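You operate a simulated robot arm through the tools that you are given. There is no shell and no other tool.

You run a simulated robot arm. Do the job below in one go: nothing can be reset, and whatever is moved stays where it is left.

TASK
Put one of the teal tablets from the brown table on the top deck of the trolley. Take the small plant from the brown table and leave it on the white counter. Take the tee pipe piece on the steel table and put it away on the shelf of the brown table. Put the round brown pot on the steel table away on the shelf of the trestle table. Stack the tin labelled "clips" from the steel table on top of the tin labelled "tomato". Fetch the white caddy and set it on the narrow bench. Take the begonia in the orange pot and put it on the orange saucer. Put the blue card on the plywood board away on the grey workbench. Put the pink begonia that says "33" from the plywood board on the top of the turntable and the pink begonia labelled "31" on the white counter. Put the carton marked "crocus" from the top shelf of the steel rack on the grid board. Take the begonia in the white pot on the steel table and put it away on the tray table. Pull the left blue drawer open. Do these in any order. Set down upright: round brown pot, white caddy, blue card.

The check looks at the end state, three seconds after you hand in, the way a careful person would. Anything else that was tipped, shoved, dropped, spilled or broken makes it a failure.

THE ROBOT
A 7-joint arm with a fingered hand on a trunk, on a base that moves. Base frame: it is fixed to the floor where the robot stands at the start and does not move with it; the origin is under the middle of the robot, x ahead of it, y to its left, z up. Readings come in m, degrees, newtons and seconds.
It reaches about 1.089 m from its shoulder. Its first joint turns from -149.0 to 149.0 degrees. Places, roughly: begonia in the orange pot (9x9x8 cm) [-5.1, 1.1, 0.8]; begonia in the white pot (9x9x8 cm) [1, 4, 0.8]; blue card [-5.25, 1, 0.75]; carton [-0.5, 3.75, 1.25]; green tin, seed tin [1, 3.75, 0.75]; grey workbench [-0.6, 6.5, 0.9]; grid board [1.4, 1.7, 0.8]; left blue drawer [-2.6, 8.3, 0.7]; narrow bench [-2.4, 1.5, 0.7]; orange saucer (12x12x3 cm) [-5.2, 1.7, 0.8]; pink begonia [-5, 2, 0.75]; round brown pot (7x7x7 cm) [0.9, 3.9, 0.8]; shelf of the brown table [1.3, 1.5, 0.2]; shelf of the trestle table [-2.6, 2.9, 0.2]; small plant (8x8x7 cm) [1.2, 2.3, 0.8]; teal tablet (3x3x3 cm) [1.3, 2.4, 0.8]; tee pipe piece (8x8x7 cm) [1, 3.3, 0.8]; top deck of the trolley [-0.5, 3, 0.7]; top of the turntable [-2.6, 3.2, 0.8]; tray table [-0.5, 8.3, 0.8]; white caddy (17x8x9 cm) [-4.9, 1.1, 0.8]; white counter [-0.5, 1.5, 0.9]. Payload 3.5 kg.
The tool frame sits at the grasp point between the pads (the TCP): z along the fingers, y along the line on which they close. The tips reach 0.03 m beyond it. The gripper opens to 0.104 m; its body begins 0.035 m behind the TCP. The gripper is a hand of 4 fingers: y runs from the thumb to the fingers, the wrist lies at [-0.015, -0.11, -0.186] in the tool frame, and closing takes about 1.5 s.
Orientation is told as [roll, pitch, yaw] about the base's x, y, z axes, in that order, counted from this pose: with the fingers straight down and the wrist toward the robot, the tool's x, y and z point along [0, 1, 0], [1, 0, 0] and [0, 0, -1] of the base frame.

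THE INTERFACE
- The arm moves only by the tool move_arm. Its argument "moves" is one flat list of numbers, 7 for each row, row after row: the finger opening in m, from 0 to 0.104, then the shift along the tool's x, y, z in m, then the turn, a rotation vector about the tool's x, y, z in degrees. In form: [claw, x, y, z, rx, ry, rz, claw, x, y, z, rx, ry, rz, ...]. A call has 1 to 20 rows; each row shifts and turns the commanded pose from where the row before left it, along the tool's axes as they then stand. A row lasts 0.2 s, in which the tool goes at most 0.05 m and 8.6 degrees; a call with a longer step from one row to the next is refused whole, and so is a gripper value outside its range. Where a pose cannot be reached the arm comes as near as it can. A force on the tool above 40 N (or 10 N above the force at the start of the call, whichever is more), or a blocked arm, ends the call early, and 0.2 s more pass. The fingers move at their own pace (about 0.045 m/s each) and stop on an object; they squeeze with about 22 N. The grip force told is the motor's: it shows also when the fingers shut on nothing. Time passes only in rows, and 0.2 s behind the last, so rows that do not move let the fingers close. It gives the time, the measured TCP pose, the force on the tool (base axes), the opening and the grip force at its end, in the units of the frame above (readings bear some noise), with the torque about the TCP (base axes, N m) and any sound that the robot's microphone picked up.
- Cameras (640 x 400 px; columns grow to the right, rows downward): "scene" is now at [0.0249, 0.2068, 1.4226]; the picture's right is [0.46, -0.89, 0.00], its down [-0.66, -0.34, -0.67] and it looks along [0.60, 0.31, -0.74] (base axes); focal length 214 px, centre (320, 200). "wrist" rides on the gripper at [0.061, -0.092, -0.13] in the tool frame; the picture's right is [-0.81, 0.28, -0.52], its down [-0.53, -0.71, 0.46] and it looks along [-0.24, 0.64, 0.72] (tool axes); focal length 275 px, centre (320, 200). There is no depth. A picture from a camera that has moved, and an enlarged one, comes with that camera's place and axes in the base frame and with its lens.
- get_image(camera): a new picture of that camera. No time passes.
- move_column(by): slides the trunk up (or, below 0, down) by that many m; the arm and the scene camera ride with it, the base frame stays. It gives what a move gives, with no picture.
- base_move(legs): drives the robot by 1 to 6 legs, each [ahead, left, turn to the left] in m, m and degrees, along the robot's own axes; the way and the turn of a leg run together, so that a leg with both is an arc; at most 1.5 m and 180 degrees a leg. The arm and the cameras ride along, it lands a little off, and it stops where it bumps. It gives what a move gives.
- hand_shape(shape): the hand has 4 fingers and takes this shape, open, in about a second: jaw (thumb against the fingers, like two jaws); tri (thumb and two fingers); tip (a fingertip pinch); poke (one finger out to press); point (the index stretched); flat (the hand flat); cup (the hand cupped); fist (a fist). The gripper value then closes the fingers along that shape, each until it touches; the sizes above hold for jaw. It gives what a move gives, with no picture.
- turn_head(pan, tilt): turns the head with the scene camera to pan (to the left, within 155 degrees either way) and tilt (down, from -29 to 69), counted from straight ahead of the robot. It gives what a move gives.
- zoom(camera, box): a new picture of the part [left, top, right, bottom] of that camera's present view, enlarged. No time passes.
- close_job(): hands the job in; it is judged then, once.

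Places have to be worked out from the pictures, the camera data and where the tool is seen. Open the gripper and draw the arm clear of the work before you hand the job in, unless the task says otherwise.

The tools are called after "Call:" by a JSON object that holds its "api" and its "payload". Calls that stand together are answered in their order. move_arm: Moves the arm, as the interface text tells. Its arguments: {"type":"object","properties":{"moves":{"type":"array"}},"required":["moves"]} The other tools are called the same way: move_column (by) moves the trunk up or down; hand_shape (shape) gives the hand a shape; base_move (legs) drives the base; turn_head (pan, tilt) turns the head that bears the scene camera; get_image (camera) takes a picture; zoom (camera, box) takes an enlarged picture of a part of a camera's view; close_job () hands the job in.

At the start:

```text
t: 0.0
position: [0.5989, -0.1352, 1.0125]
orientation: [0.1, 0.1, 0.0]
force: [0.1, 0.4, 0.4]
moment: [-0.02, 0.01, 0.01]
finger_gap: 0.1039
gripper_force: 0.0
shape: jaw
trunk travel left (down, up): [-0.475, 0.235]
robot x, y, heading: [0.0035, 0.001, -0.1]
head pan, tilt (commanded): [27.5, 47.6]
```

scene: 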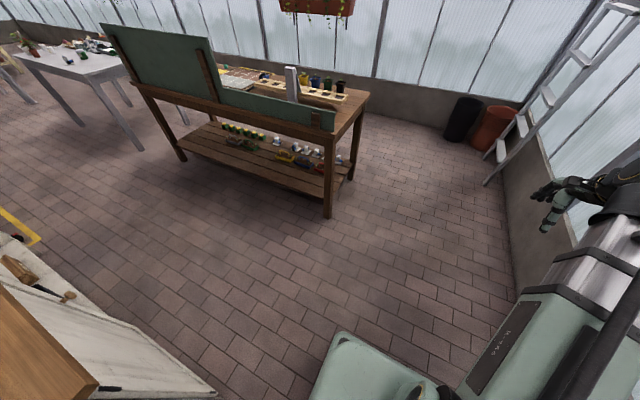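
wrist: 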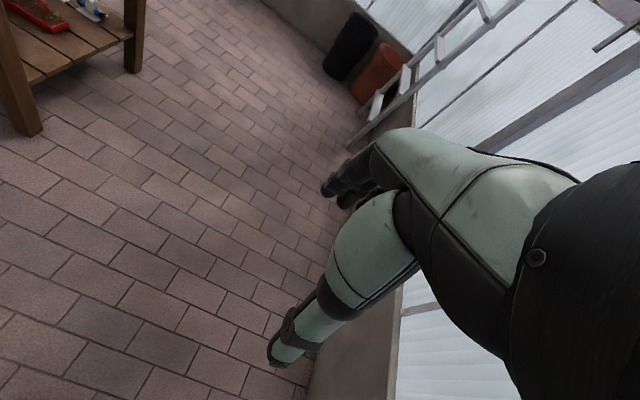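

I start by looking around with the head to learn the layout. The first picture shows the brown table with a green back panel ahead-left.

Call:
{"api": "turn_head", "payload": {"pan": 60, "tilt": 25}}

Call:
{"api": "get_image", "payload": {"camera": "scene"}}

```text
t: 1.0
position: [0.5982, -0.1356, 1.0116]
orientation: [0.0, 0.0, 0.0]
force: [-1.0, 1.1, -0.5]
moment: [-0.05, 0.0, 0.02]
finger_gap: 0.1039
gripper_force: 0.1
shape: jaw
trunk travel left (down, up): [-0.475, 0.235]
robot x, y, heading: [-0.0005, -0.0037, 0.0]
head pan, tilt (commanded): [60.0, 25.0]
```

```text
taken
camera scene: at [0.0009, 0.25, 1.4568], right [0.87, -0.5, 0.0], down [-0.21, -0.37, -0.91], along [0.45, 0.78, -0.42], focal length 214 px, centre (320, 200)
```

scene: 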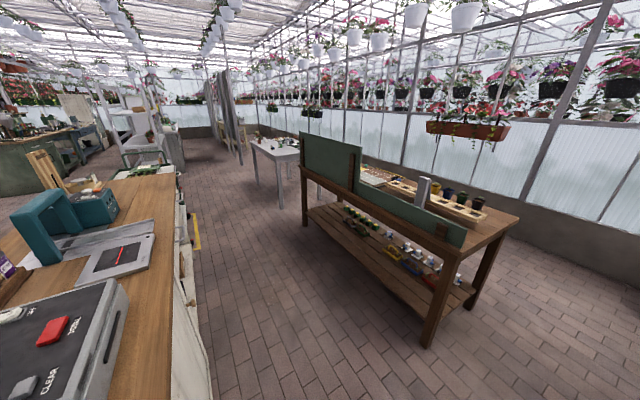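

The brown table's green panel is on the near side; the counter is to the left. I keep looking round.

Call:
{"api": "turn_head", "payload": {"pan": 105, "tilt": 25}}

Call:
{"api": "get_image", "payload": {"camera": "scene"}}

Call:
{"api": "turn_head", "payload": {"pan": 150, "tilt": 25}}

Call:
{"api": "get_image", "payload": {"camera": "scene"}}

Call:
{"api": "turn_head", "payload": {"pan": -20, "tilt": 25}}

Call:
{"api": "get_image", "payload": {"camera": "scene"}}

Call:
{"api": "turn_head", "payload": {"pan": -120, "tilt": 25}}

Call:
{"api": "get_image", "payload": {"camera": "scene"}}

```text
t: 2.1
position: [0.5986, -0.136, 1.0116]
orientation: [0.1, 0.0, 0.0]
force: [0.0, 0.1, -0.6]
moment: [-0.02, -0.01, 0.03]
finger_gap: 0.1036
gripper_force: 0.1
shape: jaw
trunk travel left (down, up): [-0.475, 0.235]
robot x, y, heading: [-0.0006, -0.0008, -0.1]
head pan, tilt (commanded): [105.0, 25.0]
```

```text
taken
camera scene: at [-0.069, 0.2592, 1.4569], right [0.97, 0.26, 0.0], down [0.11, -0.41, -0.91], along [-0.23, 0.88, -0.42], focal length 214 px, centre (320, 200)
```

scene: 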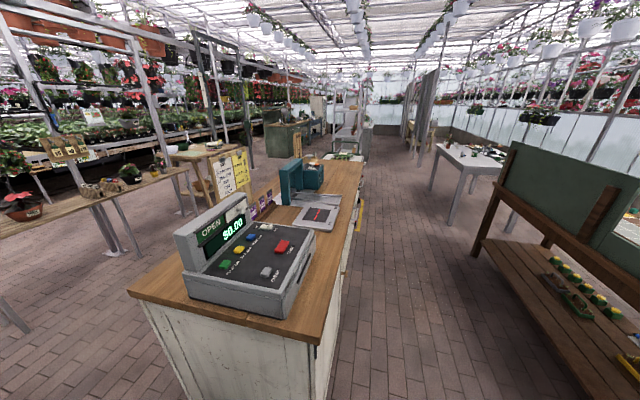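

```text
t: 3.2
position: [0.5988, -0.136, 1.0112]
orientation: [0.0, 0.1, 0.0]
force: [-0.4, 0.7, 0.2]
moment: [0.0, -0.03, -0.01]
finger_gap: 0.1036
gripper_force: 0.1
shape: jaw
trunk travel left (down, up): [-0.475, 0.235]
robot x, y, heading: [-0.0011, -0.0011, 0.1]
head pan, tilt (commanded): [150.0, 25.0]
```

```text
taken
camera scene: at [-0.125, 0.2163, 1.4569], right [0.5, 0.87, 0.0], down [0.37, -0.21, -0.91], along [-0.78, 0.45, -0.42], focal length 214 px, centre (320, 200)
```

scene: 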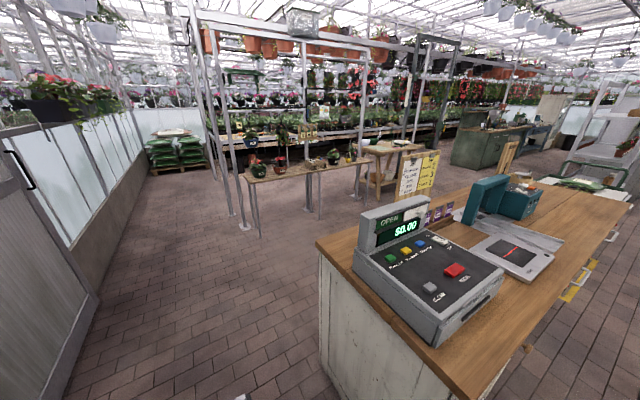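

```text
t: 5.8
position: [0.5986, -0.1361, 1.0106]
orientation: [0.0, 0.0, 0.0]
force: [0.5, 0.4, -0.7]
moment: [-0.01, -0.03, -0.02]
finger_gap: 0.1039
gripper_force: 0.0
shape: jaw
trunk travel left (down, up): [-0.475, 0.235]
robot x, y, heading: [-0.0003, -0.0007, 0.0]
head pan, tilt (commanded): [-20.0, 25.0]
```

```text
taken
camera scene: at [0.0413, 0.1387, 1.4569], right [-0.34, -0.94, 0.0], down [-0.4, 0.14, -0.91], along [0.85, -0.31, -0.42], focal length 214 px, centre (320, 200)
```

scene: 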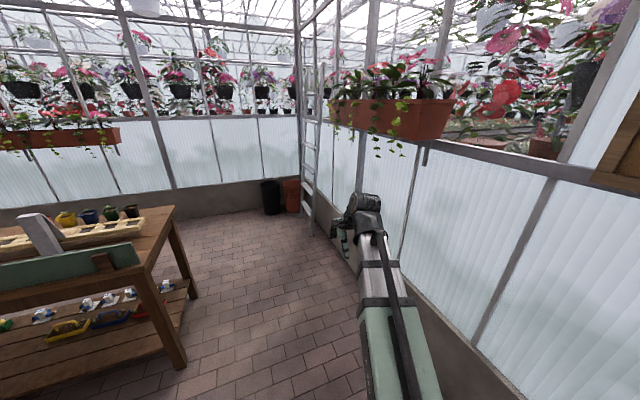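

```text
t: 7.6
position: [0.5987, -0.1365, 1.0119]
orientation: [0.0, 0.0, 0.1]
force: [0.0, 1.0, 0.3]
moment: [-0.02, -0.01, -0.01]
finger_gap: 0.1037
gripper_force: 0.0
shape: jaw
trunk travel left (down, up): [-0.475, 0.235]
robot x, y, heading: [0.0014, -0.0014, 0.1]
head pan, tilt (commanded): [-120.0, 25.0]
```

```text
taken
camera scene: at [-0.0913, 0.0904, 1.4569], right [-0.87, 0.5, 0.0], down [0.21, 0.37, -0.91], along [-0.45, -0.79, -0.42], focal length 214 px, centre (320, 200)
```

scene: 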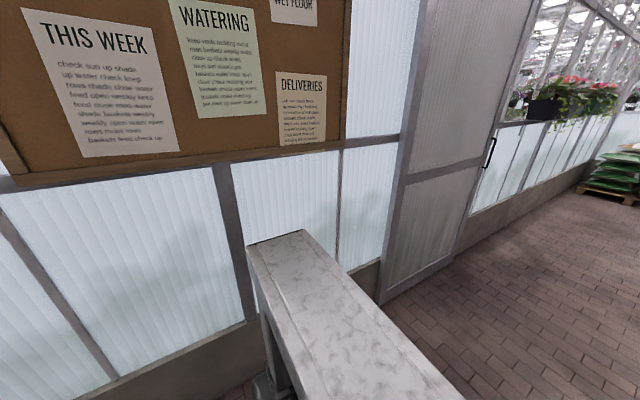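

The arm sits to the right of the head. I look down at the robot's own base and arm to learn its footprint.

Call:
{"api": "turn_head", "payload": {"pan": -40, "tilt": 65}}

Call:
{"api": "get_image", "payload": {"camera": "scene"}}

Call:
{"api": "turn_head", "payload": {"pan": 20, "tilt": 69}}

Call:
{"api": "get_image", "payload": {"camera": "scene"}}

Call:
{"api": "turn_head", "payload": {"pan": -110, "tilt": 65}}

Call:
{"api": "get_image", "payload": {"camera": "scene"}}

Call:
{"api": "turn_head", "payload": {"pan": 130, "tilt": 65}}

Call:
{"api": "get_image", "payload": {"camera": "scene"}}

```text
t: 9.1
position: [0.5979, -0.1349, 1.0118]
orientation: [0.1, -0.1, 0.0]
force: [-1.3, 0.2, 0.3]
moment: [-0.02, -0.02, -0.01]
finger_gap: 0.1036
gripper_force: 0.1
shape: jaw
trunk travel left (down, up): [-0.475, 0.235]
robot x, y, heading: [-0.0014, -0.0005, -0.1]
head pan, tilt (commanded): [-40.0, 65.0]
```

```text
taken
camera scene: at [0.0012, 0.1312, 1.4013], right [-0.64, -0.77, 0.0], down [-0.69, 0.58, -0.42], along [0.32, -0.27, -0.91], focal length 214 px, centre (320, 200)
```

scene: 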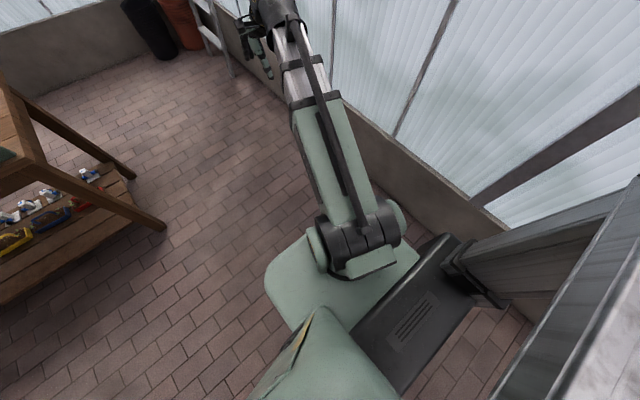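

```text
t: 10.4
position: [0.5992, -0.1351, 1.0117]
orientation: [0.0, 0.0, 0.0]
force: [-0.5, -0.3, -0.3]
moment: [0.01, 0.01, 0.01]
finger_gap: 0.1036
gripper_force: 0.1
shape: jaw
trunk travel left (down, up): [-0.475, 0.235]
robot x, y, heading: [0.0005, 0.0019, 0.2]
head pan, tilt (commanded): [20.0, 68.8]
```

```text
taken
camera scene: at [0.0073, 0.1893, 1.3974], right [0.34, -0.94, 0.0], down [-0.88, -0.32, -0.36], along [0.34, 0.12, -0.93], focal length 214 px, centre (320, 200)
```

scene: 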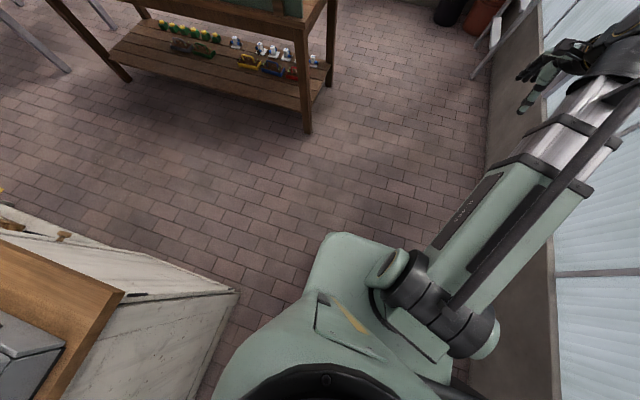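

```text
t: 12.5
position: [0.5981, -0.1351, 1.0123]
orientation: [-0.1, 0.0, 0.0]
force: [0.2, -0.3, -0.6]
moment: [-0.01, -0.02, -0.01]
finger_gap: 0.1038
gripper_force: 0.0
shape: jaw
trunk travel left (down, up): [-0.475, 0.235]
robot x, y, heading: [0.0013, 0.0023, 0.0]
head pan, tilt (commanded): [-110.0, 65.0]
```

```text
taken
camera scene: at [-0.066, 0.1132, 1.4013], right [-0.94, 0.34, 0.0], down [0.31, 0.85, -0.42], along [-0.14, -0.4, -0.91], focal length 214 px, centre (320, 200)
```

scene: 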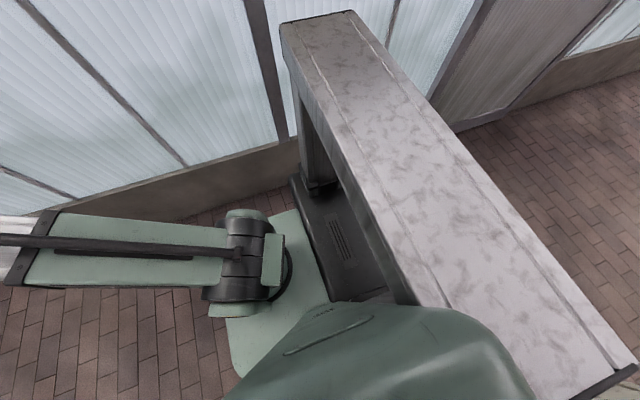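

```text
t: 15.9
position: [0.5982, -0.1358, 1.0114]
orientation: [0.0, 0.0, 0.0]
force: [0.5, 0.5, 1.4]
moment: [0.03, -0.02, 0.0]
finger_gap: 0.1037
gripper_force: 0.0
shape: jaw
trunk travel left (down, up): [-0.475, 0.235]
robot x, y, heading: [0.0002, -0.0049, 0.0]
head pan, tilt (commanded): [130.0, 65.0]
```

```text
taken
camera scene: at [-0.0842, 0.2167, 1.4013], right [0.77, 0.64, 0.0], down [0.58, -0.69, -0.42], along [-0.27, 0.32, -0.91], focal length 214 px, centre (320, 200)
```

scene: 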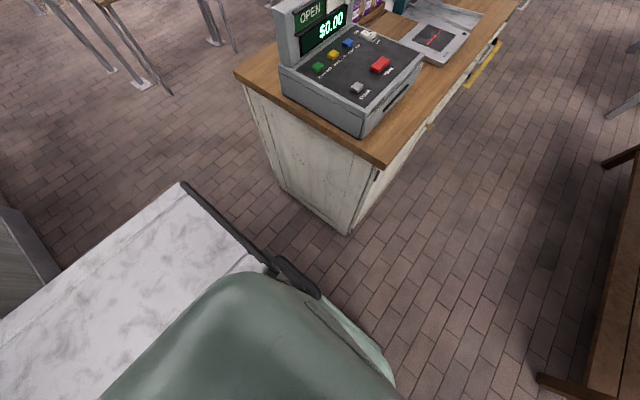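

The arm's shoulder is near the robot's centre, and the base is about 0.3 m in radius. There is a fixed stand behind the robot, so I drive ahead, turn left up the aisle, and look again.

Call:
{"api": "base_move", "payload": {"legs": [[0.4, 0, 0], [0, 0, 90]]}}

Call:
{"api": "turn_head", "payload": {"pan": 0, "tilt": 25}}

Call:
{"api": "get_image", "payload": {"camera": "scene"}}

```text
t: 22.2
position: [0.5358, 0.6013, 1.012]
orientation: [0.1, -0.1, 90.4]
force: [-0.3, 0.2, -0.4]
moment: [0.02, -0.01, 0.0]
finger_gap: 0.1038
gripper_force: 0.0
shape: jaw
trunk travel left (down, up): [-0.475, 0.235]
robot x, y, heading: [0.3954, 0.0001, 90.3]
head pan, tilt (commanded): [130.0, 65.0]
```

```text
t: 24.3
position: [0.5354, 0.5998, 1.0116]
orientation: [0.0, 0.0, 90.3]
force: [-0.5, 0.3, -0.4]
moment: [0.01, 0.03, -0.02]
finger_gap: 0.1037
gripper_force: 0.0
shape: jaw
trunk travel left (down, up): [-0.475, 0.235]
robot x, y, heading: [0.4025, 0.0007, 90.3]
head pan, tilt (commanded): [0.0, 25.0]
```

```text
taken
camera scene: at [0.2324, 0.0476, 1.4569], right [1.0, 0.01, 0.0], down [0.0, -0.42, -0.91], along [0.0, 0.91, -0.42], focal length 214 px, centre (320, 200)
```

scene: 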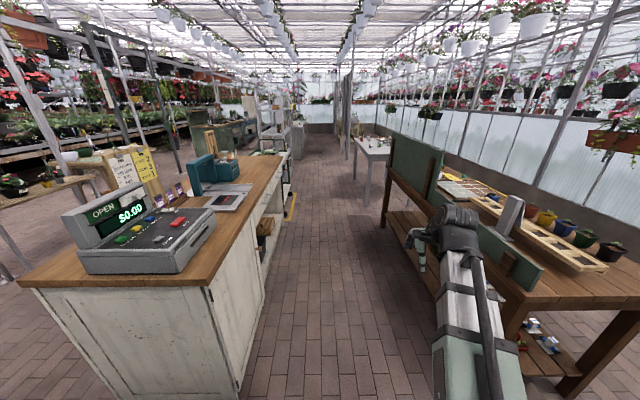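

The aisle is clear. I go further along to look at the counter top and the brown table from closer.

Call:
{"api": "base_move", "payload": {"legs": [[1.2, 0, 0]]}}

Call:
{"api": "turn_head", "payload": {"pan": 75, "tilt": 40}}

Call:
{"api": "get_image", "payload": {"camera": "scene"}}

Call:
{"api": "turn_head", "payload": {"pan": -60, "tilt": 40}}

Call:
{"api": "get_image", "payload": {"camera": "scene"}}

Call:
{"api": "turn_head", "payload": {"pan": 0, "tilt": 25}}

Call:
{"api": "get_image", "payload": {"camera": "scene"}}

```text
t: 30.4
position: [0.525, 1.8055, 1.0118]
orientation: [0.1, -0.1, 90.6]
force: [-0.5, -0.5, 0.6]
moment: [-0.02, -0.01, -0.02]
finger_gap: 0.1039
gripper_force: 0.1
shape: jaw
trunk travel left (down, up): [-0.475, 0.235]
robot x, y, heading: [0.3934, 1.2051, 90.5]
head pan, tilt (commanded): [0.0, 25.0]
```

```text
t: 31.9
position: [0.5244, 1.8054, 1.0118]
orientation: [0.0, 0.0, 90.6]
force: [-0.3, 0.3, 0.5]
moment: [0.02, 0.0, 0.04]
finger_gap: 0.1035
gripper_force: 0.0
shape: jaw
trunk travel left (down, up): [-0.475, 0.235]
robot x, y, heading: [0.3933, 1.2041, 90.5]
head pan, tilt (commanded): [75.0, 40.0]
```

```text
taken
camera scene: at [0.1423, 1.1806, 1.4336], right [0.25, 0.97, 0.0], down [0.62, -0.16, -0.77], along [-0.74, 0.19, -0.64], focal length 214 px, centre (320, 200)
```

scene: 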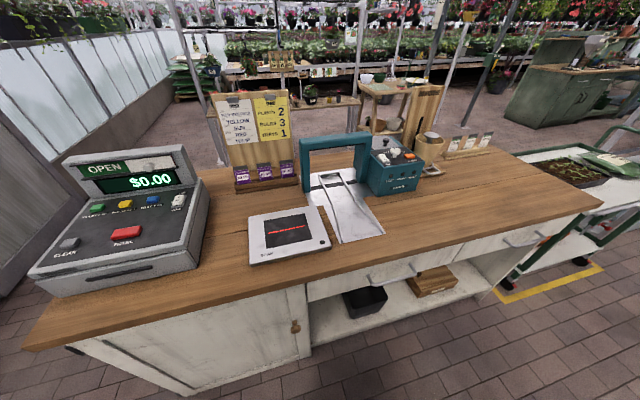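

```text
t: 34.1
position: [0.5249, 1.8063, 1.0119]
orientation: [0.0, 0.0, 90.6]
force: [-0.2, 0.0, -0.3]
moment: [0.01, 0.01, -0.03]
finger_gap: 0.1038
gripper_force: 0.1
shape: jaw
trunk travel left (down, up): [-0.475, 0.235]
robot x, y, heading: [0.393, 1.205, 90.5]
head pan, tilt (commanded): [-60.0, 40.0]
```

```text
taken
camera scene: at [0.2978, 1.2025, 1.4336], right [0.51, -0.86, 0.0], down [-0.55, -0.33, -0.77], along [0.66, 0.39, -0.64], focal length 214 px, centre (320, 200)
```

scene: 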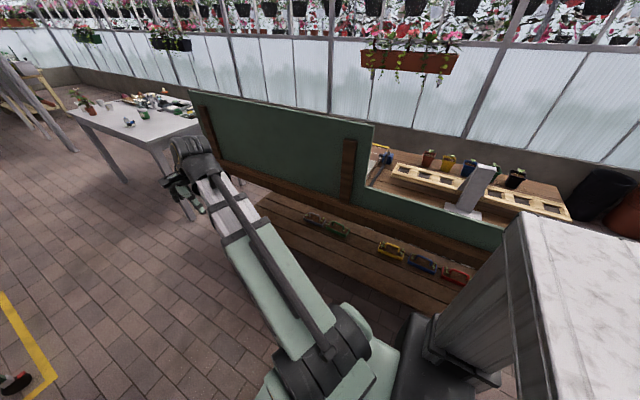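

```text
t: 35.4
position: [0.5237, 1.8055, 1.0109]
orientation: [-0.1, 0.1, 90.7]
force: [-0.7, -0.5, 0.1]
moment: [0.02, -0.03, 0.0]
finger_gap: 0.1037
gripper_force: 0.0
shape: jaw
trunk travel left (down, up): [-0.475, 0.235]
robot x, y, heading: [0.3946, 1.2092, 90.6]
head pan, tilt (commanded): [0.0, 25.0]
```

```text
taken
camera scene: at [0.2238, 1.2514, 1.4569], right [1.0, 0.01, 0.0], down [0.0, -0.42, -0.91], along [-0.01, 0.91, -0.42], focal length 214 px, centre (320, 200)
```

scene: 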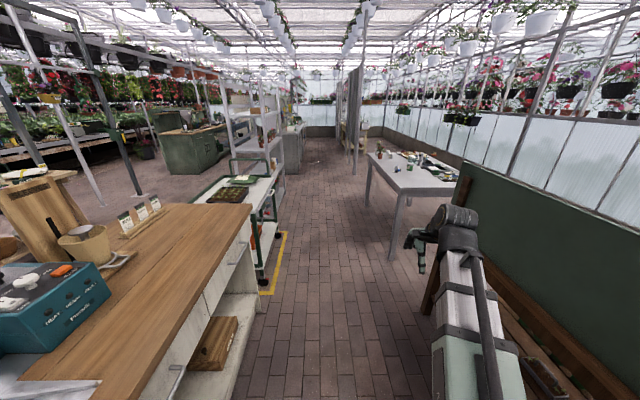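

The counter has free space at its far end, and the tall panel guards the plant from the aisle, so I go on to the gap between the brown and steel tables and look there.

Call:
{"api": "base_move", "payload": {"legs": [[1.3, 0, 0]]}}

Call:
{"api": "turn_head", "payload": {"pan": -95, "tilt": 30}}

Call:
{"api": "get_image", "payload": {"camera": "scene"}}

Call:
{"api": "turn_head", "payload": {"pan": -40, "tilt": 35}}

Call:
{"api": "get_image", "payload": {"camera": "scene"}}

Call:
{"api": "turn_head", "payload": {"pan": 60, "tilt": 25}}

Call:
{"api": "get_image", "payload": {"camera": "scene"}}

```text
t: 41.9
position: [0.5109, 3.1094, 1.0132]
orientation: [0.1, 0.0, 90.7]
force: [0.3, -0.2, 0.2]
moment: [0.03, 0.02, 0.01]
finger_gap: 0.1041
gripper_force: 0.1
shape: jaw
trunk travel left (down, up): [-0.475, 0.235]
robot x, y, heading: [0.384, 2.5101, 90.4]
head pan, tilt (commanded): [0.0, 25.0]
```

```text
t: 43.6
position: [0.5114, 3.108, 1.0126]
orientation: [-0.1, 0.0, 90.5]
force: [0.2, 0.6, -0.2]
moment: [-0.01, -0.01, 0.04]
finger_gap: 0.1036
gripper_force: 0.1
shape: jaw
trunk travel left (down, up): [-0.475, 0.235]
robot x, y, heading: [0.3827, 2.5079, 90.7]
head pan, tilt (commanded): [-95.0, 30.0]
```

```text
taken
camera scene: at [0.3024, 2.4556, 1.4489], right [-0.08, -1.0, 0.0], down [-0.5, 0.04, -0.87], along [0.86, -0.07, -0.5], focal length 214 px, centre (320, 200)
```

scene: 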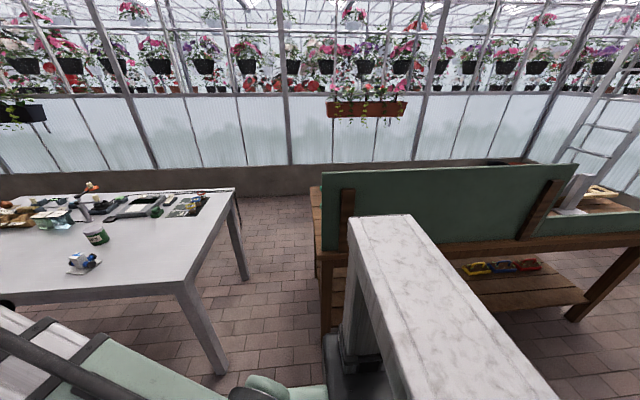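

```text
t: 44.9
position: [0.5115, 3.1084, 1.0104]
orientation: [0.0, 0.0, 90.7]
force: [-0.3, -0.8, -0.1]
moment: [0.02, -0.01, -0.01]
finger_gap: 0.1037
gripper_force: 0.1
shape: jaw
trunk travel left (down, up): [-0.475, 0.235]
robot x, y, heading: [0.3803, 2.5073, 90.4]
head pan, tilt (commanded): [-40.0, 35.0]
```

```text
taken
camera scene: at [0.2682, 2.5305, 1.4411], right [0.77, -0.64, 0.0], down [-0.36, -0.44, -0.82], along [0.52, 0.63, -0.57], focal length 214 px, centre (320, 200)
```

scene: 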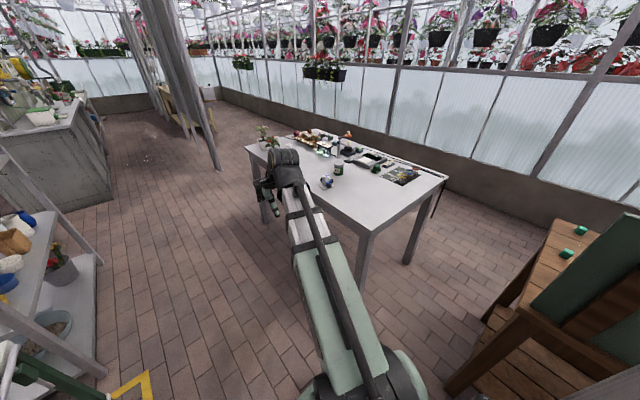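

```text
t: 46.6
position: [0.5118, 3.1083, 1.0114]
orientation: [0.0, 0.0, 90.6]
force: [-0.3, 0.2, -0.2]
moment: [0.01, 0.0, -0.01]
finger_gap: 0.1039
gripper_force: 0.1
shape: jaw
trunk travel left (down, up): [-0.475, 0.235]
robot x, y, heading: [0.3807, 2.5079, 90.6]
head pan, tilt (commanded): [60.0, 25.0]
```

```text
taken
camera scene: at [0.132, 2.5078, 1.4569], right [0.49, 0.87, 0.0], down [0.37, -0.21, -0.91], along [-0.79, 0.45, -0.42], focal length 214 px, centre (320, 200)
```

scene: 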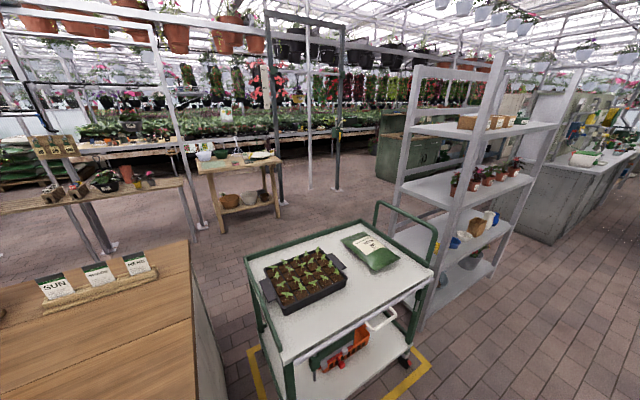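

Two teal tablets show near the far end of the brown table, about (1.37, 2.35) and (1.61, 2.33); the plant is still hidden behind the panel. I raise the trunk for clearance and turn to face the gap between the tables.

Call:
{"api": "move_column", "payload": {"by": 0.2}}

Call:
{"api": "base_move", "payload": {"legs": [[0.19, 0, 0], [0, 0, -90], [0.15, 0, 0]]}}

Call:
{"api": "turn_head", "payload": {"pan": -15, "tilt": 40}}

Call:
{"api": "get_image", "payload": {"camera": "scene"}}

Call:
{"api": "get_image", "payload": {"camera": "wrist"}}

```text
t: 48.8
position: [0.5114, 3.1085, 1.2114]
orientation: [0.0, 0.0, 90.6]
force: [0.4, -0.1, -0.1]
moment: [0.01, -0.01, -0.01]
finger_gap: 0.1038
gripper_force: 0.0
shape: jaw
trunk travel left (down, up): [-0.675, 0.035]
robot x, y, heading: [0.3848, 2.5077, 90.8]
head pan, tilt (commanded): [60.0, 25.0]
```

```text
t: 55.2
position: [1.1299, 2.5636, 1.2102]
orientation: [0.0, 0.0, -0.1]
force: [0.1, -0.2, 0.3]
moment: [0.0, 0.01, 0.02]
finger_gap: 0.1039
gripper_force: 0.0
shape: jaw
trunk travel left (down, up): [-0.675, 0.035]
robot x, y, heading: [0.5295, 2.6989, 0.3]
head pan, tilt (commanded): [60.0, 25.0]
```

```text
t: 56.6
position: [1.1295, 2.5625, 1.2113]
orientation: [0.1, 0.0, 0.0]
force: [-0.6, -0.9, -0.6]
moment: [0.01, 0.0, 0.01]
finger_gap: 0.1039
gripper_force: 0.0
shape: jaw
trunk travel left (down, up): [-0.675, 0.035]
robot x, y, heading: [0.5339, 2.6997, 0.2]
head pan, tilt (commanded): [-15.0, 40.0]
```

```text
taken
camera scene: at [0.5674, 2.8467, 1.6336], right [-0.26, -0.97, 0.0], down [-0.62, 0.17, -0.77], along [0.74, -0.2, -0.64], focal length 214 px, centre (320, 200)
```

scene: 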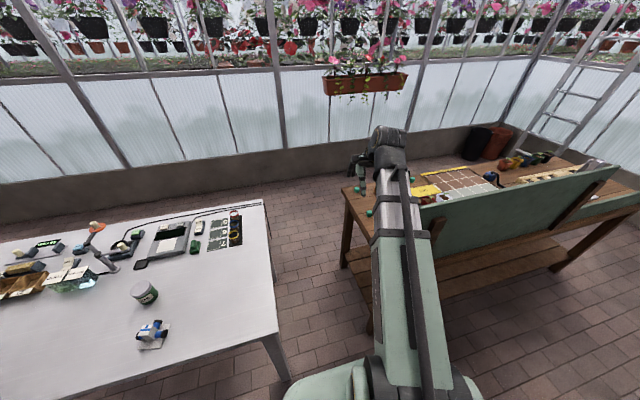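

```text
taken
camera wrist: at [1.0375, 2.6243, 1.3424], right [0.28, -0.81, 0.52], down [-0.71, -0.53, -0.46], along [0.64, -0.24, -0.72], focal length 275 px, centre (320, 200)
```

wrist: 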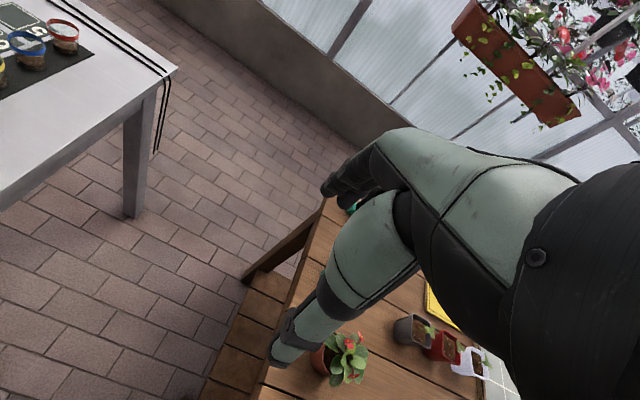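

The small plant in its brown pot shows in the wrist view at about (1.18, 2.31). I enlarge this part and the scene view to see what stands near it.

Call:
{"api": "zoom", "payload": {"camera": "wrist", "box": [240, 180, 560, 400]}}

Call:
{"api": "zoom", "payload": {"camera": "scene", "box": [320, 120, 480, 220]}}

Call:
{"api": "zoom", "payload": {"camera": "scene", "box": [0, 190, 280, 365]}}

```text
1.82 times, centred on (400, 290) of wrist
camera zoom: at [1.0375, 2.6243, 1.3424], right [0.28, -0.81, 0.52], down [-0.71, -0.53, -0.46], along [0.64, -0.24, -0.72], focal length 500 px, centre (174, 36)
```

zoom: 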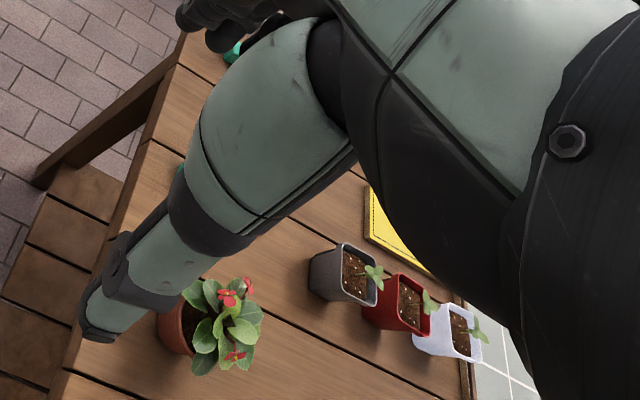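

```text
4.00 times, centred on (400, 170) of scene
camera zoom: at [0.5674, 2.8467, 1.6336], right [-0.26, -0.97, 0.0], down [-0.62, 0.17, -0.77], along [0.74, -0.2, -0.64], focal length 858 px, centre (0, 320)
```

zoom: 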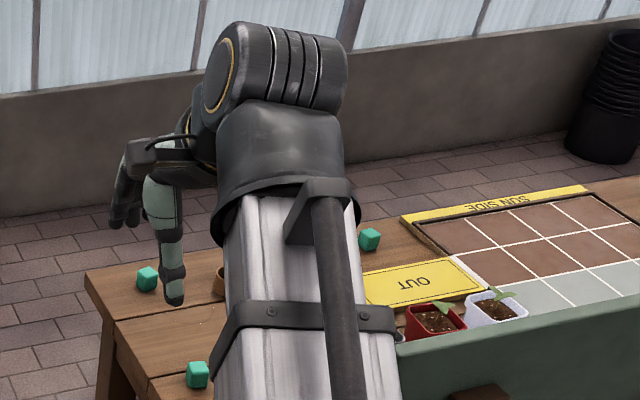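

```text
2.29 times, centred on (140, 278) of scene
camera zoom: at [0.5674, 2.8467, 1.6336], right [-0.26, -0.97, 0.0], down [-0.62, 0.17, -0.77], along [0.74, -0.2, -0.64], focal length 490 px, centre (731, 23)
```

zoom: 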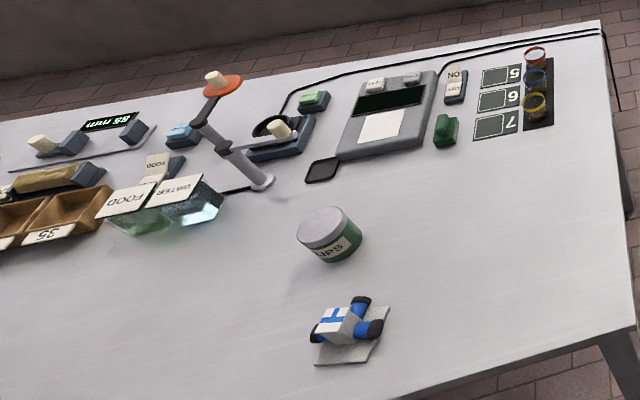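

Three teal cubes are on the table; the nearest is at about (1.35, 2.34). I turn the hand by -90° so that the wrist lies on the gap's side, clear of the panel.

Call:
{"api": "move_arm", "payload": {"moves": [0.104, 0, 0, 0, 0, 0, 8.2, 0.104, 0, 0, 0, 0, 0, 8.2, 0.104, 0, 0, 0, 0, 0, 8.2, 0.104, 0, 0, 0, 0, 0, 8.2, 0.104, 0, 0, 0, 0, 0, 8.2, 0.104, 0, 0, 0, 0, 0, 8.2, 0.104, 0, 0, 0, 0, 0, 8.2, 0.104, 0, 0, 0, 0, 0, 8.2, 0.104, 0, 0, 0, 0, 0, 8.2, 0.104, 0, 0, 0, 0, 0, 8.2, 0.104, 0, 0, 0, 0, 0, 8.0]}}

Call:
{"api": "get_image", "payload": {"camera": "wrist"}}

Call:
{"api": "get_image", "payload": {"camera": "scene"}}

```text
t: 59.0
position: [1.13, 2.5633, 1.2121]
orientation: [0.0, 0.0, -90.2]
force: [0.0, 0.2, 0.2]
moment: [-0.02, -0.01, -0.03]
finger_gap: 0.1038
gripper_force: 0.0
shape: jaw
trunk travel left (down, up): [-0.675, 0.035]
robot x, y, heading: [0.5323, 2.6982, 0.0]
head pan, tilt (commanded): [-15.0, 40.0]
```

```text
taken
camera wrist: at [1.1907, 2.655, 1.3425], right [-0.81, -0.27, 0.52], down [-0.53, 0.71, -0.46], along [-0.24, -0.64, -0.72], focal length 275 px, centre (320, 200)
```

wrist: 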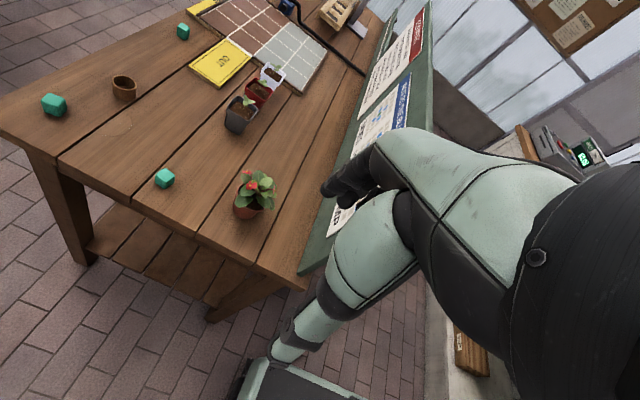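

```text
taken
camera scene: at [0.5676, 2.8467, 1.6336], right [-0.26, -0.97, 0.0], down [-0.62, 0.17, -0.77], along [0.74, -0.2, -0.64], focal length 214 px, centre (320, 200)
```

scene: 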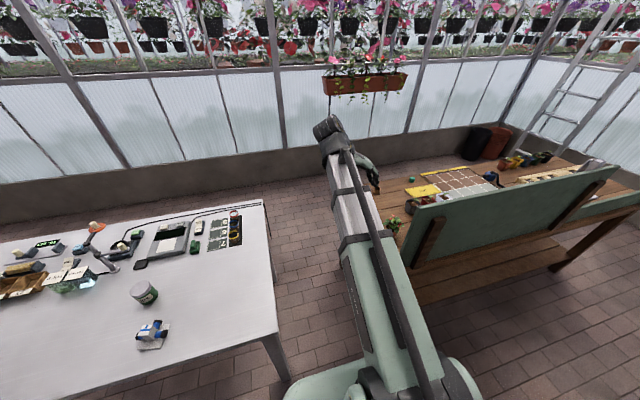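

The wrist view now shows the whole table end: plant at about (1.165, 2.31) and the near cube at about (1.335, 2.354). I enlarge to measure the plant.

Call:
{"api": "zoom", "payload": {"camera": "wrist", "box": [140, 120, 332, 240]}}

Call:
{"api": "zoom", "payload": {"camera": "scene", "box": [340, 160, 500, 260]}}

```text
3.33 times, centred on (236, 180) of wrist
camera zoom: at [1.1907, 2.655, 1.3425], right [-0.81, -0.27, 0.52], down [-0.53, 0.71, -0.46], along [-0.24, -0.64, -0.72], focal length 918 px, centre (600, 267)
```

zoom: 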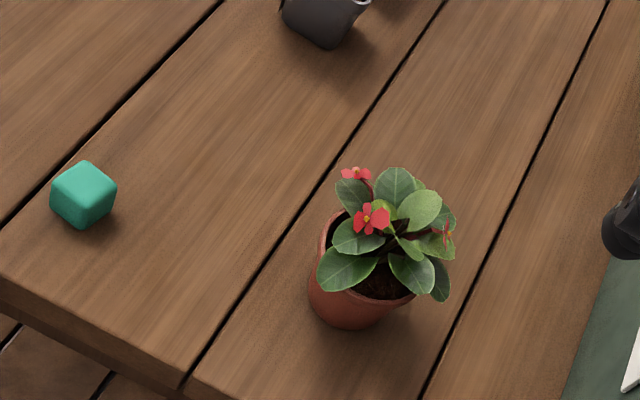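

```text
4.00 times, centred on (420, 210) of scene
camera zoom: at [0.5676, 2.8467, 1.6336], right [-0.26, -0.97, 0.0], down [-0.62, 0.17, -0.77], along [0.74, -0.2, -0.64], focal length 858 px, centre (-80, 160)
```

zoom: 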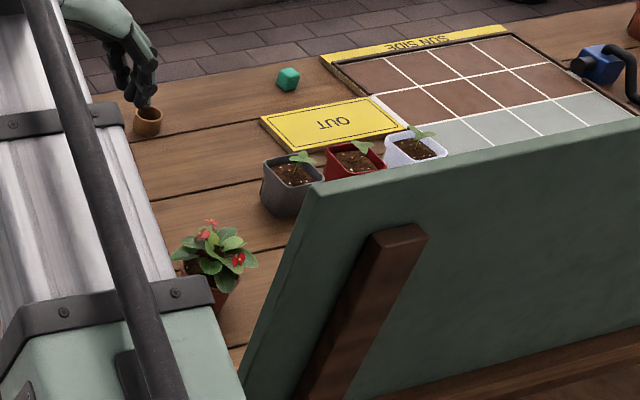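

The pot is about 7 cm wide at the rim and 5 cm tall, its leaves reaching some 5 cm above. I move over it at z≈1.1 and check the alignment before going down.

Call:
{"api": "move_arm", "payload": {"moves": [0.104, 0.006, 0.042, 0.018, 0, 0, 0, 0.104, 0.006, 0.042, 0.018, 0, 0, 0, 0.104, 0.006, 0.042, 0.018, 0, 0, 0, 0.104, 0.006, 0.042, 0.018, 0, 0, 0, 0.104, 0.006, 0.042, 0.018, 0, 0, 0, 0.104, 0.006, 0.042, 0.018, 0, 0, 0]}}

Call:
{"api": "get_image", "payload": {"camera": "wrist"}}

Call:
{"api": "get_image", "payload": {"camera": "scene"}}

```text
t: 60.4
position: [1.1662, 2.3112, 1.104]
orientation: [0.0, -0.1, -89.9]
force: [-0.4, -0.7, 0.9]
moment: [0.03, -0.02, 0.02]
finger_gap: 0.1039
gripper_force: 0.0
shape: jaw
trunk travel left (down, up): [-0.675, 0.035]
robot x, y, heading: [0.5327, 2.6974, -0.1]
head pan, tilt (commanded): [-15.0, 40.0]
```

```text
taken
camera wrist: at [1.2272, 2.402, 1.2348], right [-0.81, -0.28, 0.52], down [-0.53, 0.71, -0.46], along [-0.24, -0.64, -0.72], focal length 275 px, centre (320, 200)
```

wrist: 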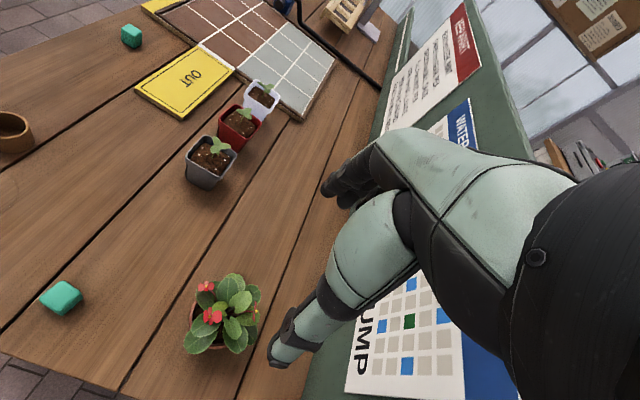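

```text
taken
camera scene: at [0.5676, 2.8461, 1.6336], right [-0.26, -0.97, 0.0], down [-0.62, 0.17, -0.77], along [0.74, -0.2, -0.64], focal length 214 px, centre (320, 200)
```

scene: 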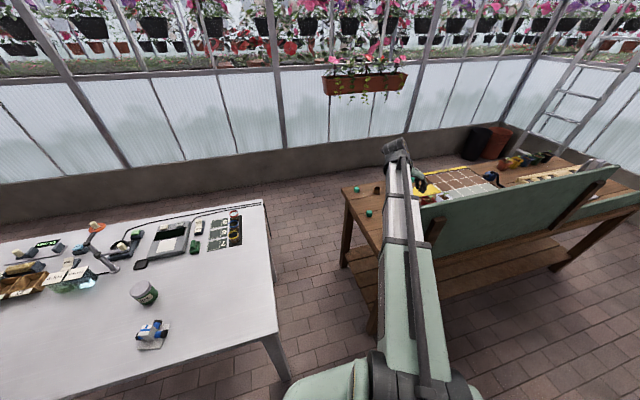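

The hand is above the plant as planned. I zoom to refine the rim's centre.

Call:
{"api": "zoom", "payload": {"camera": "wrist", "box": [140, 250, 300, 350]}}

```text
4.00 times, centred on (220, 300) of wrist
camera zoom: at [1.2272, 2.402, 1.2348], right [-0.81, -0.28, 0.52], down [-0.53, 0.71, -0.46], along [-0.24, -0.64, -0.72], focal length 1101 px, centre (720, -200)
```

zoom: 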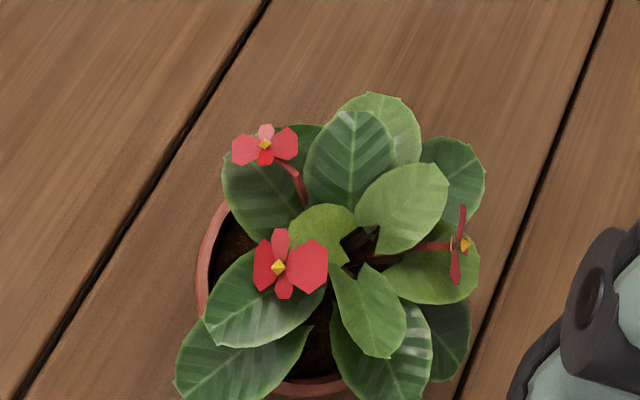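

Rim centre comes out near (1.163, 2.32). I go straight down to z≈0.83 with a small correction, watching the force.

Call:
{"api": "move_arm", "payload": {"moves": [0.104, -0.003, -0.007, 0.045, 0, 0, 0, 0.104, 0, 0, 0.045, 0, 0, 0, 0.104, 0, 0, 0.045, 0, 0, 0, 0.104, 0, 0, 0.045, 0, 0, 0, 0.104, 0, 0, 0.04, 0, 0, 0, 0.104, 0, 0, 0.025, 0, 0, 0, 0.104, 0, 0, 0.025, 0, 0, 0]}}

Call:
{"api": "get_image", "payload": {"camera": "wrist"}}

Call:
{"api": "get_image", "payload": {"camera": "scene"}}

```text
t: 62.0
position: [1.163, 2.3174, 0.8349]
orientation: [0.2, 0.0, -90.0]
force: [1.6, -1.6, 13.1]
moment: [0.3, -0.01, -0.01]
finger_gap: 0.1041
gripper_force: 0.1
shape: jaw
trunk travel left (down, up): [-0.675, 0.035]
robot x, y, heading: [0.5335, 2.6975, -0.0]
head pan, tilt (commanded): [-15.0, 40.0]
```

```text
taken
camera wrist: at [1.2229, 2.4102, 0.9665], right [-0.81, -0.28, 0.52], down [-0.53, 0.71, -0.46], along [-0.24, -0.65, -0.72], focal length 275 px, centre (320, 200)
```

wrist: 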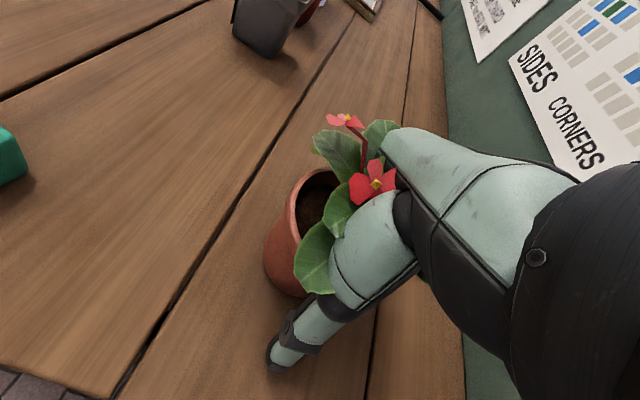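

```text
taken
camera scene: at [0.5657, 2.8475, 1.6339], right [-0.26, -0.97, 0.0], down [-0.62, 0.17, -0.77], along [0.74, -0.2, -0.64], focal length 214 px, centre (320, 200)
```

scene: 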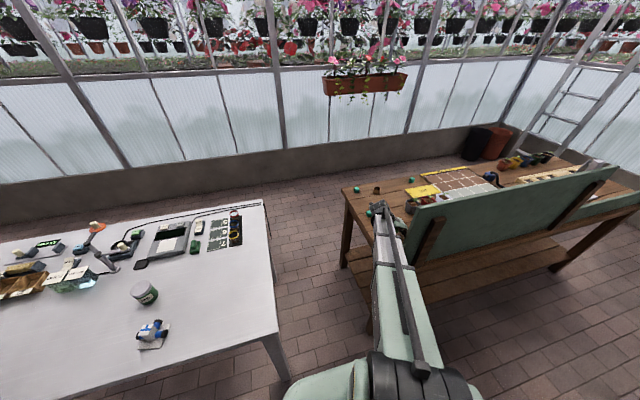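

There is 13 N upward on the tool: the palm is touching the foliage. I zoom in to see whether the pot is still standing straight.

Call:
{"api": "zoom", "payload": {"camera": "wrist", "box": [220, 100, 444, 240]}}

Call:
{"api": "zoom", "payload": {"camera": "wrist", "box": [220, 200, 444, 340]}}

Call:
{"api": "zoom", "payload": {"camera": "scene", "box": [330, 170, 458, 250]}}

```text
2.86 times, centred on (332, 170) of wrist
camera zoom: at [1.2229, 2.4102, 0.9665], right [-0.81, -0.28, 0.52], down [-0.53, 0.71, -0.46], along [-0.24, -0.65, -0.72], focal length 786 px, centre (286, 286)
```

zoom: 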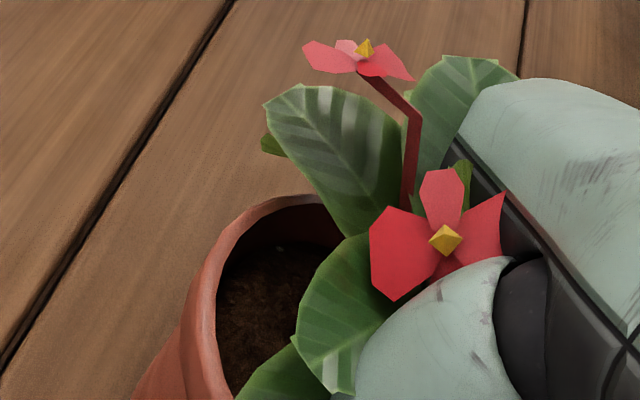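

```text
2.86 times, centred on (332, 270) of wrist
camera zoom: at [1.2229, 2.4102, 0.9665], right [-0.81, -0.28, 0.52], down [-0.53, 0.71, -0.46], along [-0.24, -0.65, -0.72], focal length 786 px, centre (286, 0)
```

zoom: 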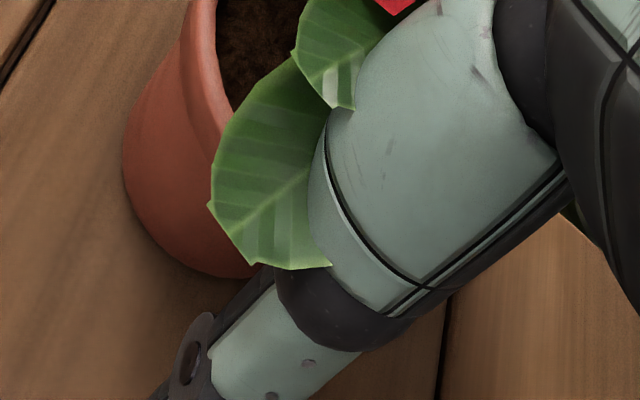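

```text
5.00 times, centred on (394, 210) of scene
camera zoom: at [0.5657, 2.8475, 1.6339], right [-0.26, -0.97, 0.0], down [-0.62, 0.17, -0.77], along [0.74, -0.2, -0.64], focal length 1072 px, centre (-50, 150)
```

zoom: 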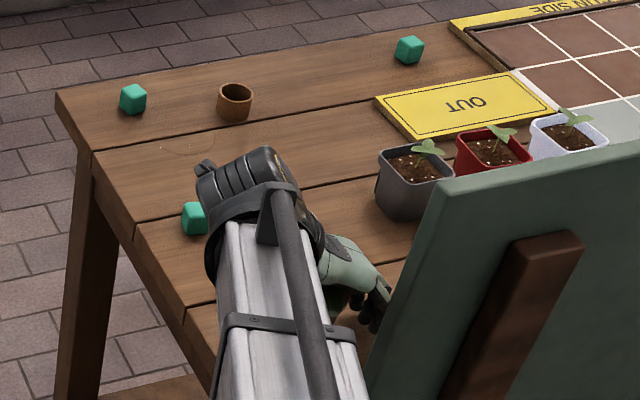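

The pot still stands upright; the bulky thumb root is pressing lightly on the leaves. I ease up a few millimetres and close the hand on the pot.

Call:
{"api": "move_arm", "payload": {"moves": [0.104, 0, 0.006, -0.004, 0, 0, 0, 0.09, 0, 0, 0, 0, 0, 0, 0.07, 0, 0, 0, 0, 0, 0, 0.05, 0, 0, 0, 0, 0, 0, 0.04, 0, 0, 0, 0, 0, 0, 0.04, 0, 0, 0, 0, 0, 0, 0.04, 0, 0, 0, 0, 0, 0, 0.04, 0, 0, 0, 0, 0, 0]}}

Call:
{"api": "get_image", "payload": {"camera": "wrist"}}

```text
t: 63.8
position: [1.1619, 2.3115, 0.8385]
orientation: [0.0, -0.1, -89.9]
force: [-1.2, -2.4, 4.6]
moment: [-0.17, 0.05, -0.05]
finger_gap: 0.0433
gripper_force: 22.1
shape: jaw
trunk travel left (down, up): [-0.675, 0.035]
robot x, y, heading: [0.53, 2.703, -0.3]
head pan, tilt (commanded): [-15.0, 40.0]
```

```text
taken
camera wrist: at [1.2234, 2.404, 0.9691], right [-0.81, -0.28, 0.52], down [-0.53, 0.71, -0.46], along [-0.24, -0.65, -0.72], focal length 275 px, centre (320, 200)
```

wrist: 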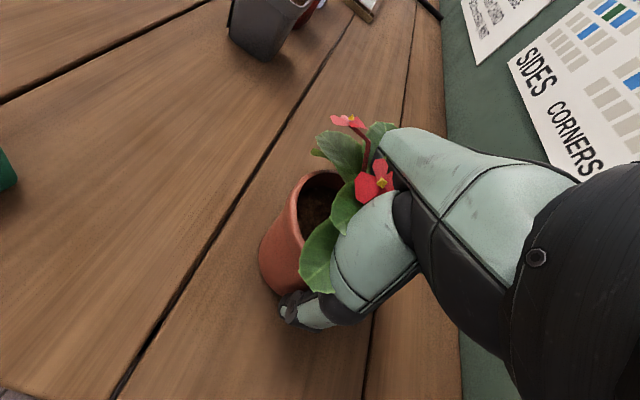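

The hand closed on the pot at 4.3 cm with 22 N. I lift a few centimetres and check that it comes along.

Call:
{"api": "move_arm", "payload": {"moves": [0.03, 0, 0, -0.01, 0, 0, 0, 0.03, 0, 0, -0.02, 0, 0, 0, 0.03, 0, 0, -0.03, 0, 0, 0, 0.03, 0, 0, -0.03, 0, 0, 0]}}

Call:
{"api": "get_image", "payload": {"camera": "wrist"}}

Call:
{"api": "zoom", "payload": {"camera": "scene", "box": [330, 150, 490, 250]}}

```text
t: 64.8
position: [1.1632, 2.312, 0.9275]
orientation: [0.0, 0.0, -90.0]
force: [0.0, 0.1, -1.6]
moment: [-0.02, -0.01, 0.01]
finger_gap: 0.0434
gripper_force: 22.3
shape: jaw
trunk travel left (down, up): [-0.675, 0.035]
robot x, y, heading: [0.5305, 2.6979, 0.1]
head pan, tilt (commanded): [-15.0, 40.0]
```

```text
taken
camera wrist: at [1.2241, 2.4035, 1.0587], right [-0.81, -0.28, 0.52], down [-0.53, 0.71, -0.46], along [-0.24, -0.64, -0.72], focal length 275 px, centre (320, 200)
```

wrist: 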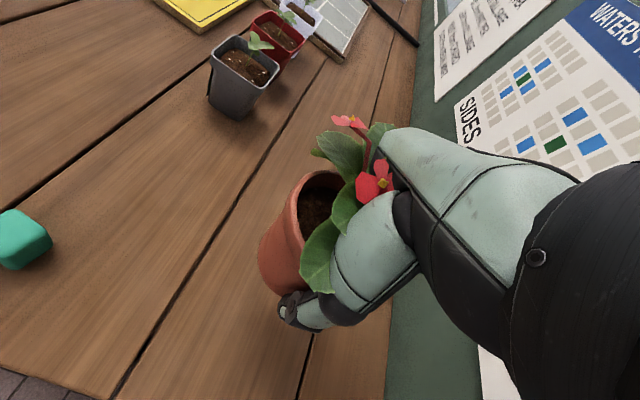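

```text
4.00 times, centred on (410, 200) of scene
camera zoom: at [0.5674, 2.8466, 1.6335], right [-0.26, -0.97, 0.0], down [-0.62, 0.17, -0.77], along [0.74, -0.2, -0.64], focal length 858 px, centre (-40, 200)
```

zoom: 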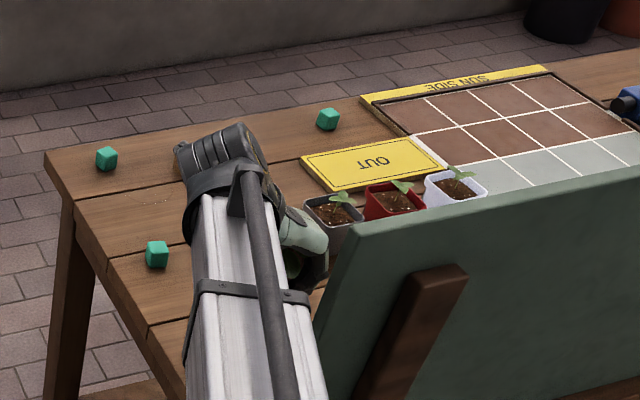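

The plant is held and lifted. I raise it above the panel and draw back over the gap.

Call:
{"api": "move_arm", "payload": {"moves": [0.03, 0, 0, -0.047, 0, 0, 0, 0.03, 0, 0, -0.047, 0, 0, 0, 0.03, 0, 0, -0.047, 0, 0, 0, 0.03, 0, 0, -0.047, 0, 0, 0, 0.03, 0, 0, -0.047, 0, 0, 0, 0.03, 0, 0, -0.047, 0, 0, 0, 0.03, -0.0055, -0.042, 0, 0, 0, 0, 0.03, -0.0055, -0.042, 0, 0, 0, 0, 0.03, -0.0055, -0.042, 0, 0, 0, 0, 0.03, -0.0055, -0.042, 0, 0, 0, 0, 0.03, -0.0055, -0.042, 0, 0, 0, 0, 0.03, -0.0055, -0.042, 0, 0, 0, 0]}}

Call:
{"api": "base_move", "payload": {"legs": [[-0.18, -0.05, 0], [0, 0, 90], [0, 0, 90]]}}

Call:
{"api": "turn_head", "payload": {"pan": 20, "tilt": 45}}

Call:
{"api": "get_image", "payload": {"camera": "scene"}}

```text
t: 67.4
position: [1.1294, 2.5634, 1.2106]
orientation: [0.0, 0.0, -89.9]
force: [0.1, 0.5, -2.3]
moment: [-0.03, 0.0, -0.06]
finger_gap: 0.0431
gripper_force: 21.7
shape: jaw
trunk travel left (down, up): [-0.675, 0.035]
robot x, y, heading: [0.5298, 2.7004, -0.1]
head pan, tilt (commanded): [-15.0, 40.0]
```

```text
t: 76.6
position: [-0.2462, 2.7929, 1.2089]
orientation: [-0.1, 0.0, 89.3]
force: [-0.5, 0.2, -1.5]
moment: [-0.02, -0.01, -0.02]
finger_gap: 0.0426
gripper_force: 22.2
shape: jaw
trunk travel left (down, up): [-0.675, 0.035]
robot x, y, heading: [0.3491, 2.6505, 179.3]
head pan, tilt (commanded): [-15.0, 40.0]
```

```text
t: 77.6
position: [-0.2458, 2.7923, 1.2097]
orientation: [0.0, 0.1, 89.3]
force: [0.0, 0.1, -1.4]
moment: [-0.02, -0.01, 0.01]
finger_gap: 0.0426
gripper_force: 21.5
shape: jaw
trunk travel left (down, up): [-0.675, 0.035]
robot x, y, heading: [0.3498, 2.6519, 179.4]
head pan, tilt (commanded): [20.0, 45.0]
```

```text
taken
camera scene: at [0.3167, 2.451, 1.6263], right [-0.33, 0.94, 0.0], down [0.67, 0.23, -0.71], along [-0.67, -0.23, -0.71], focal length 214 px, centre (320, 200)
```

scene: 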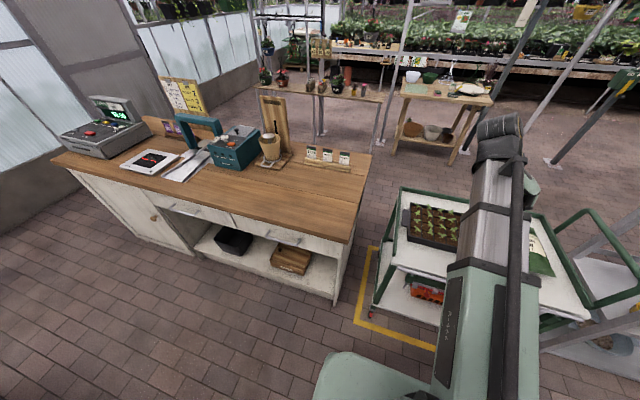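

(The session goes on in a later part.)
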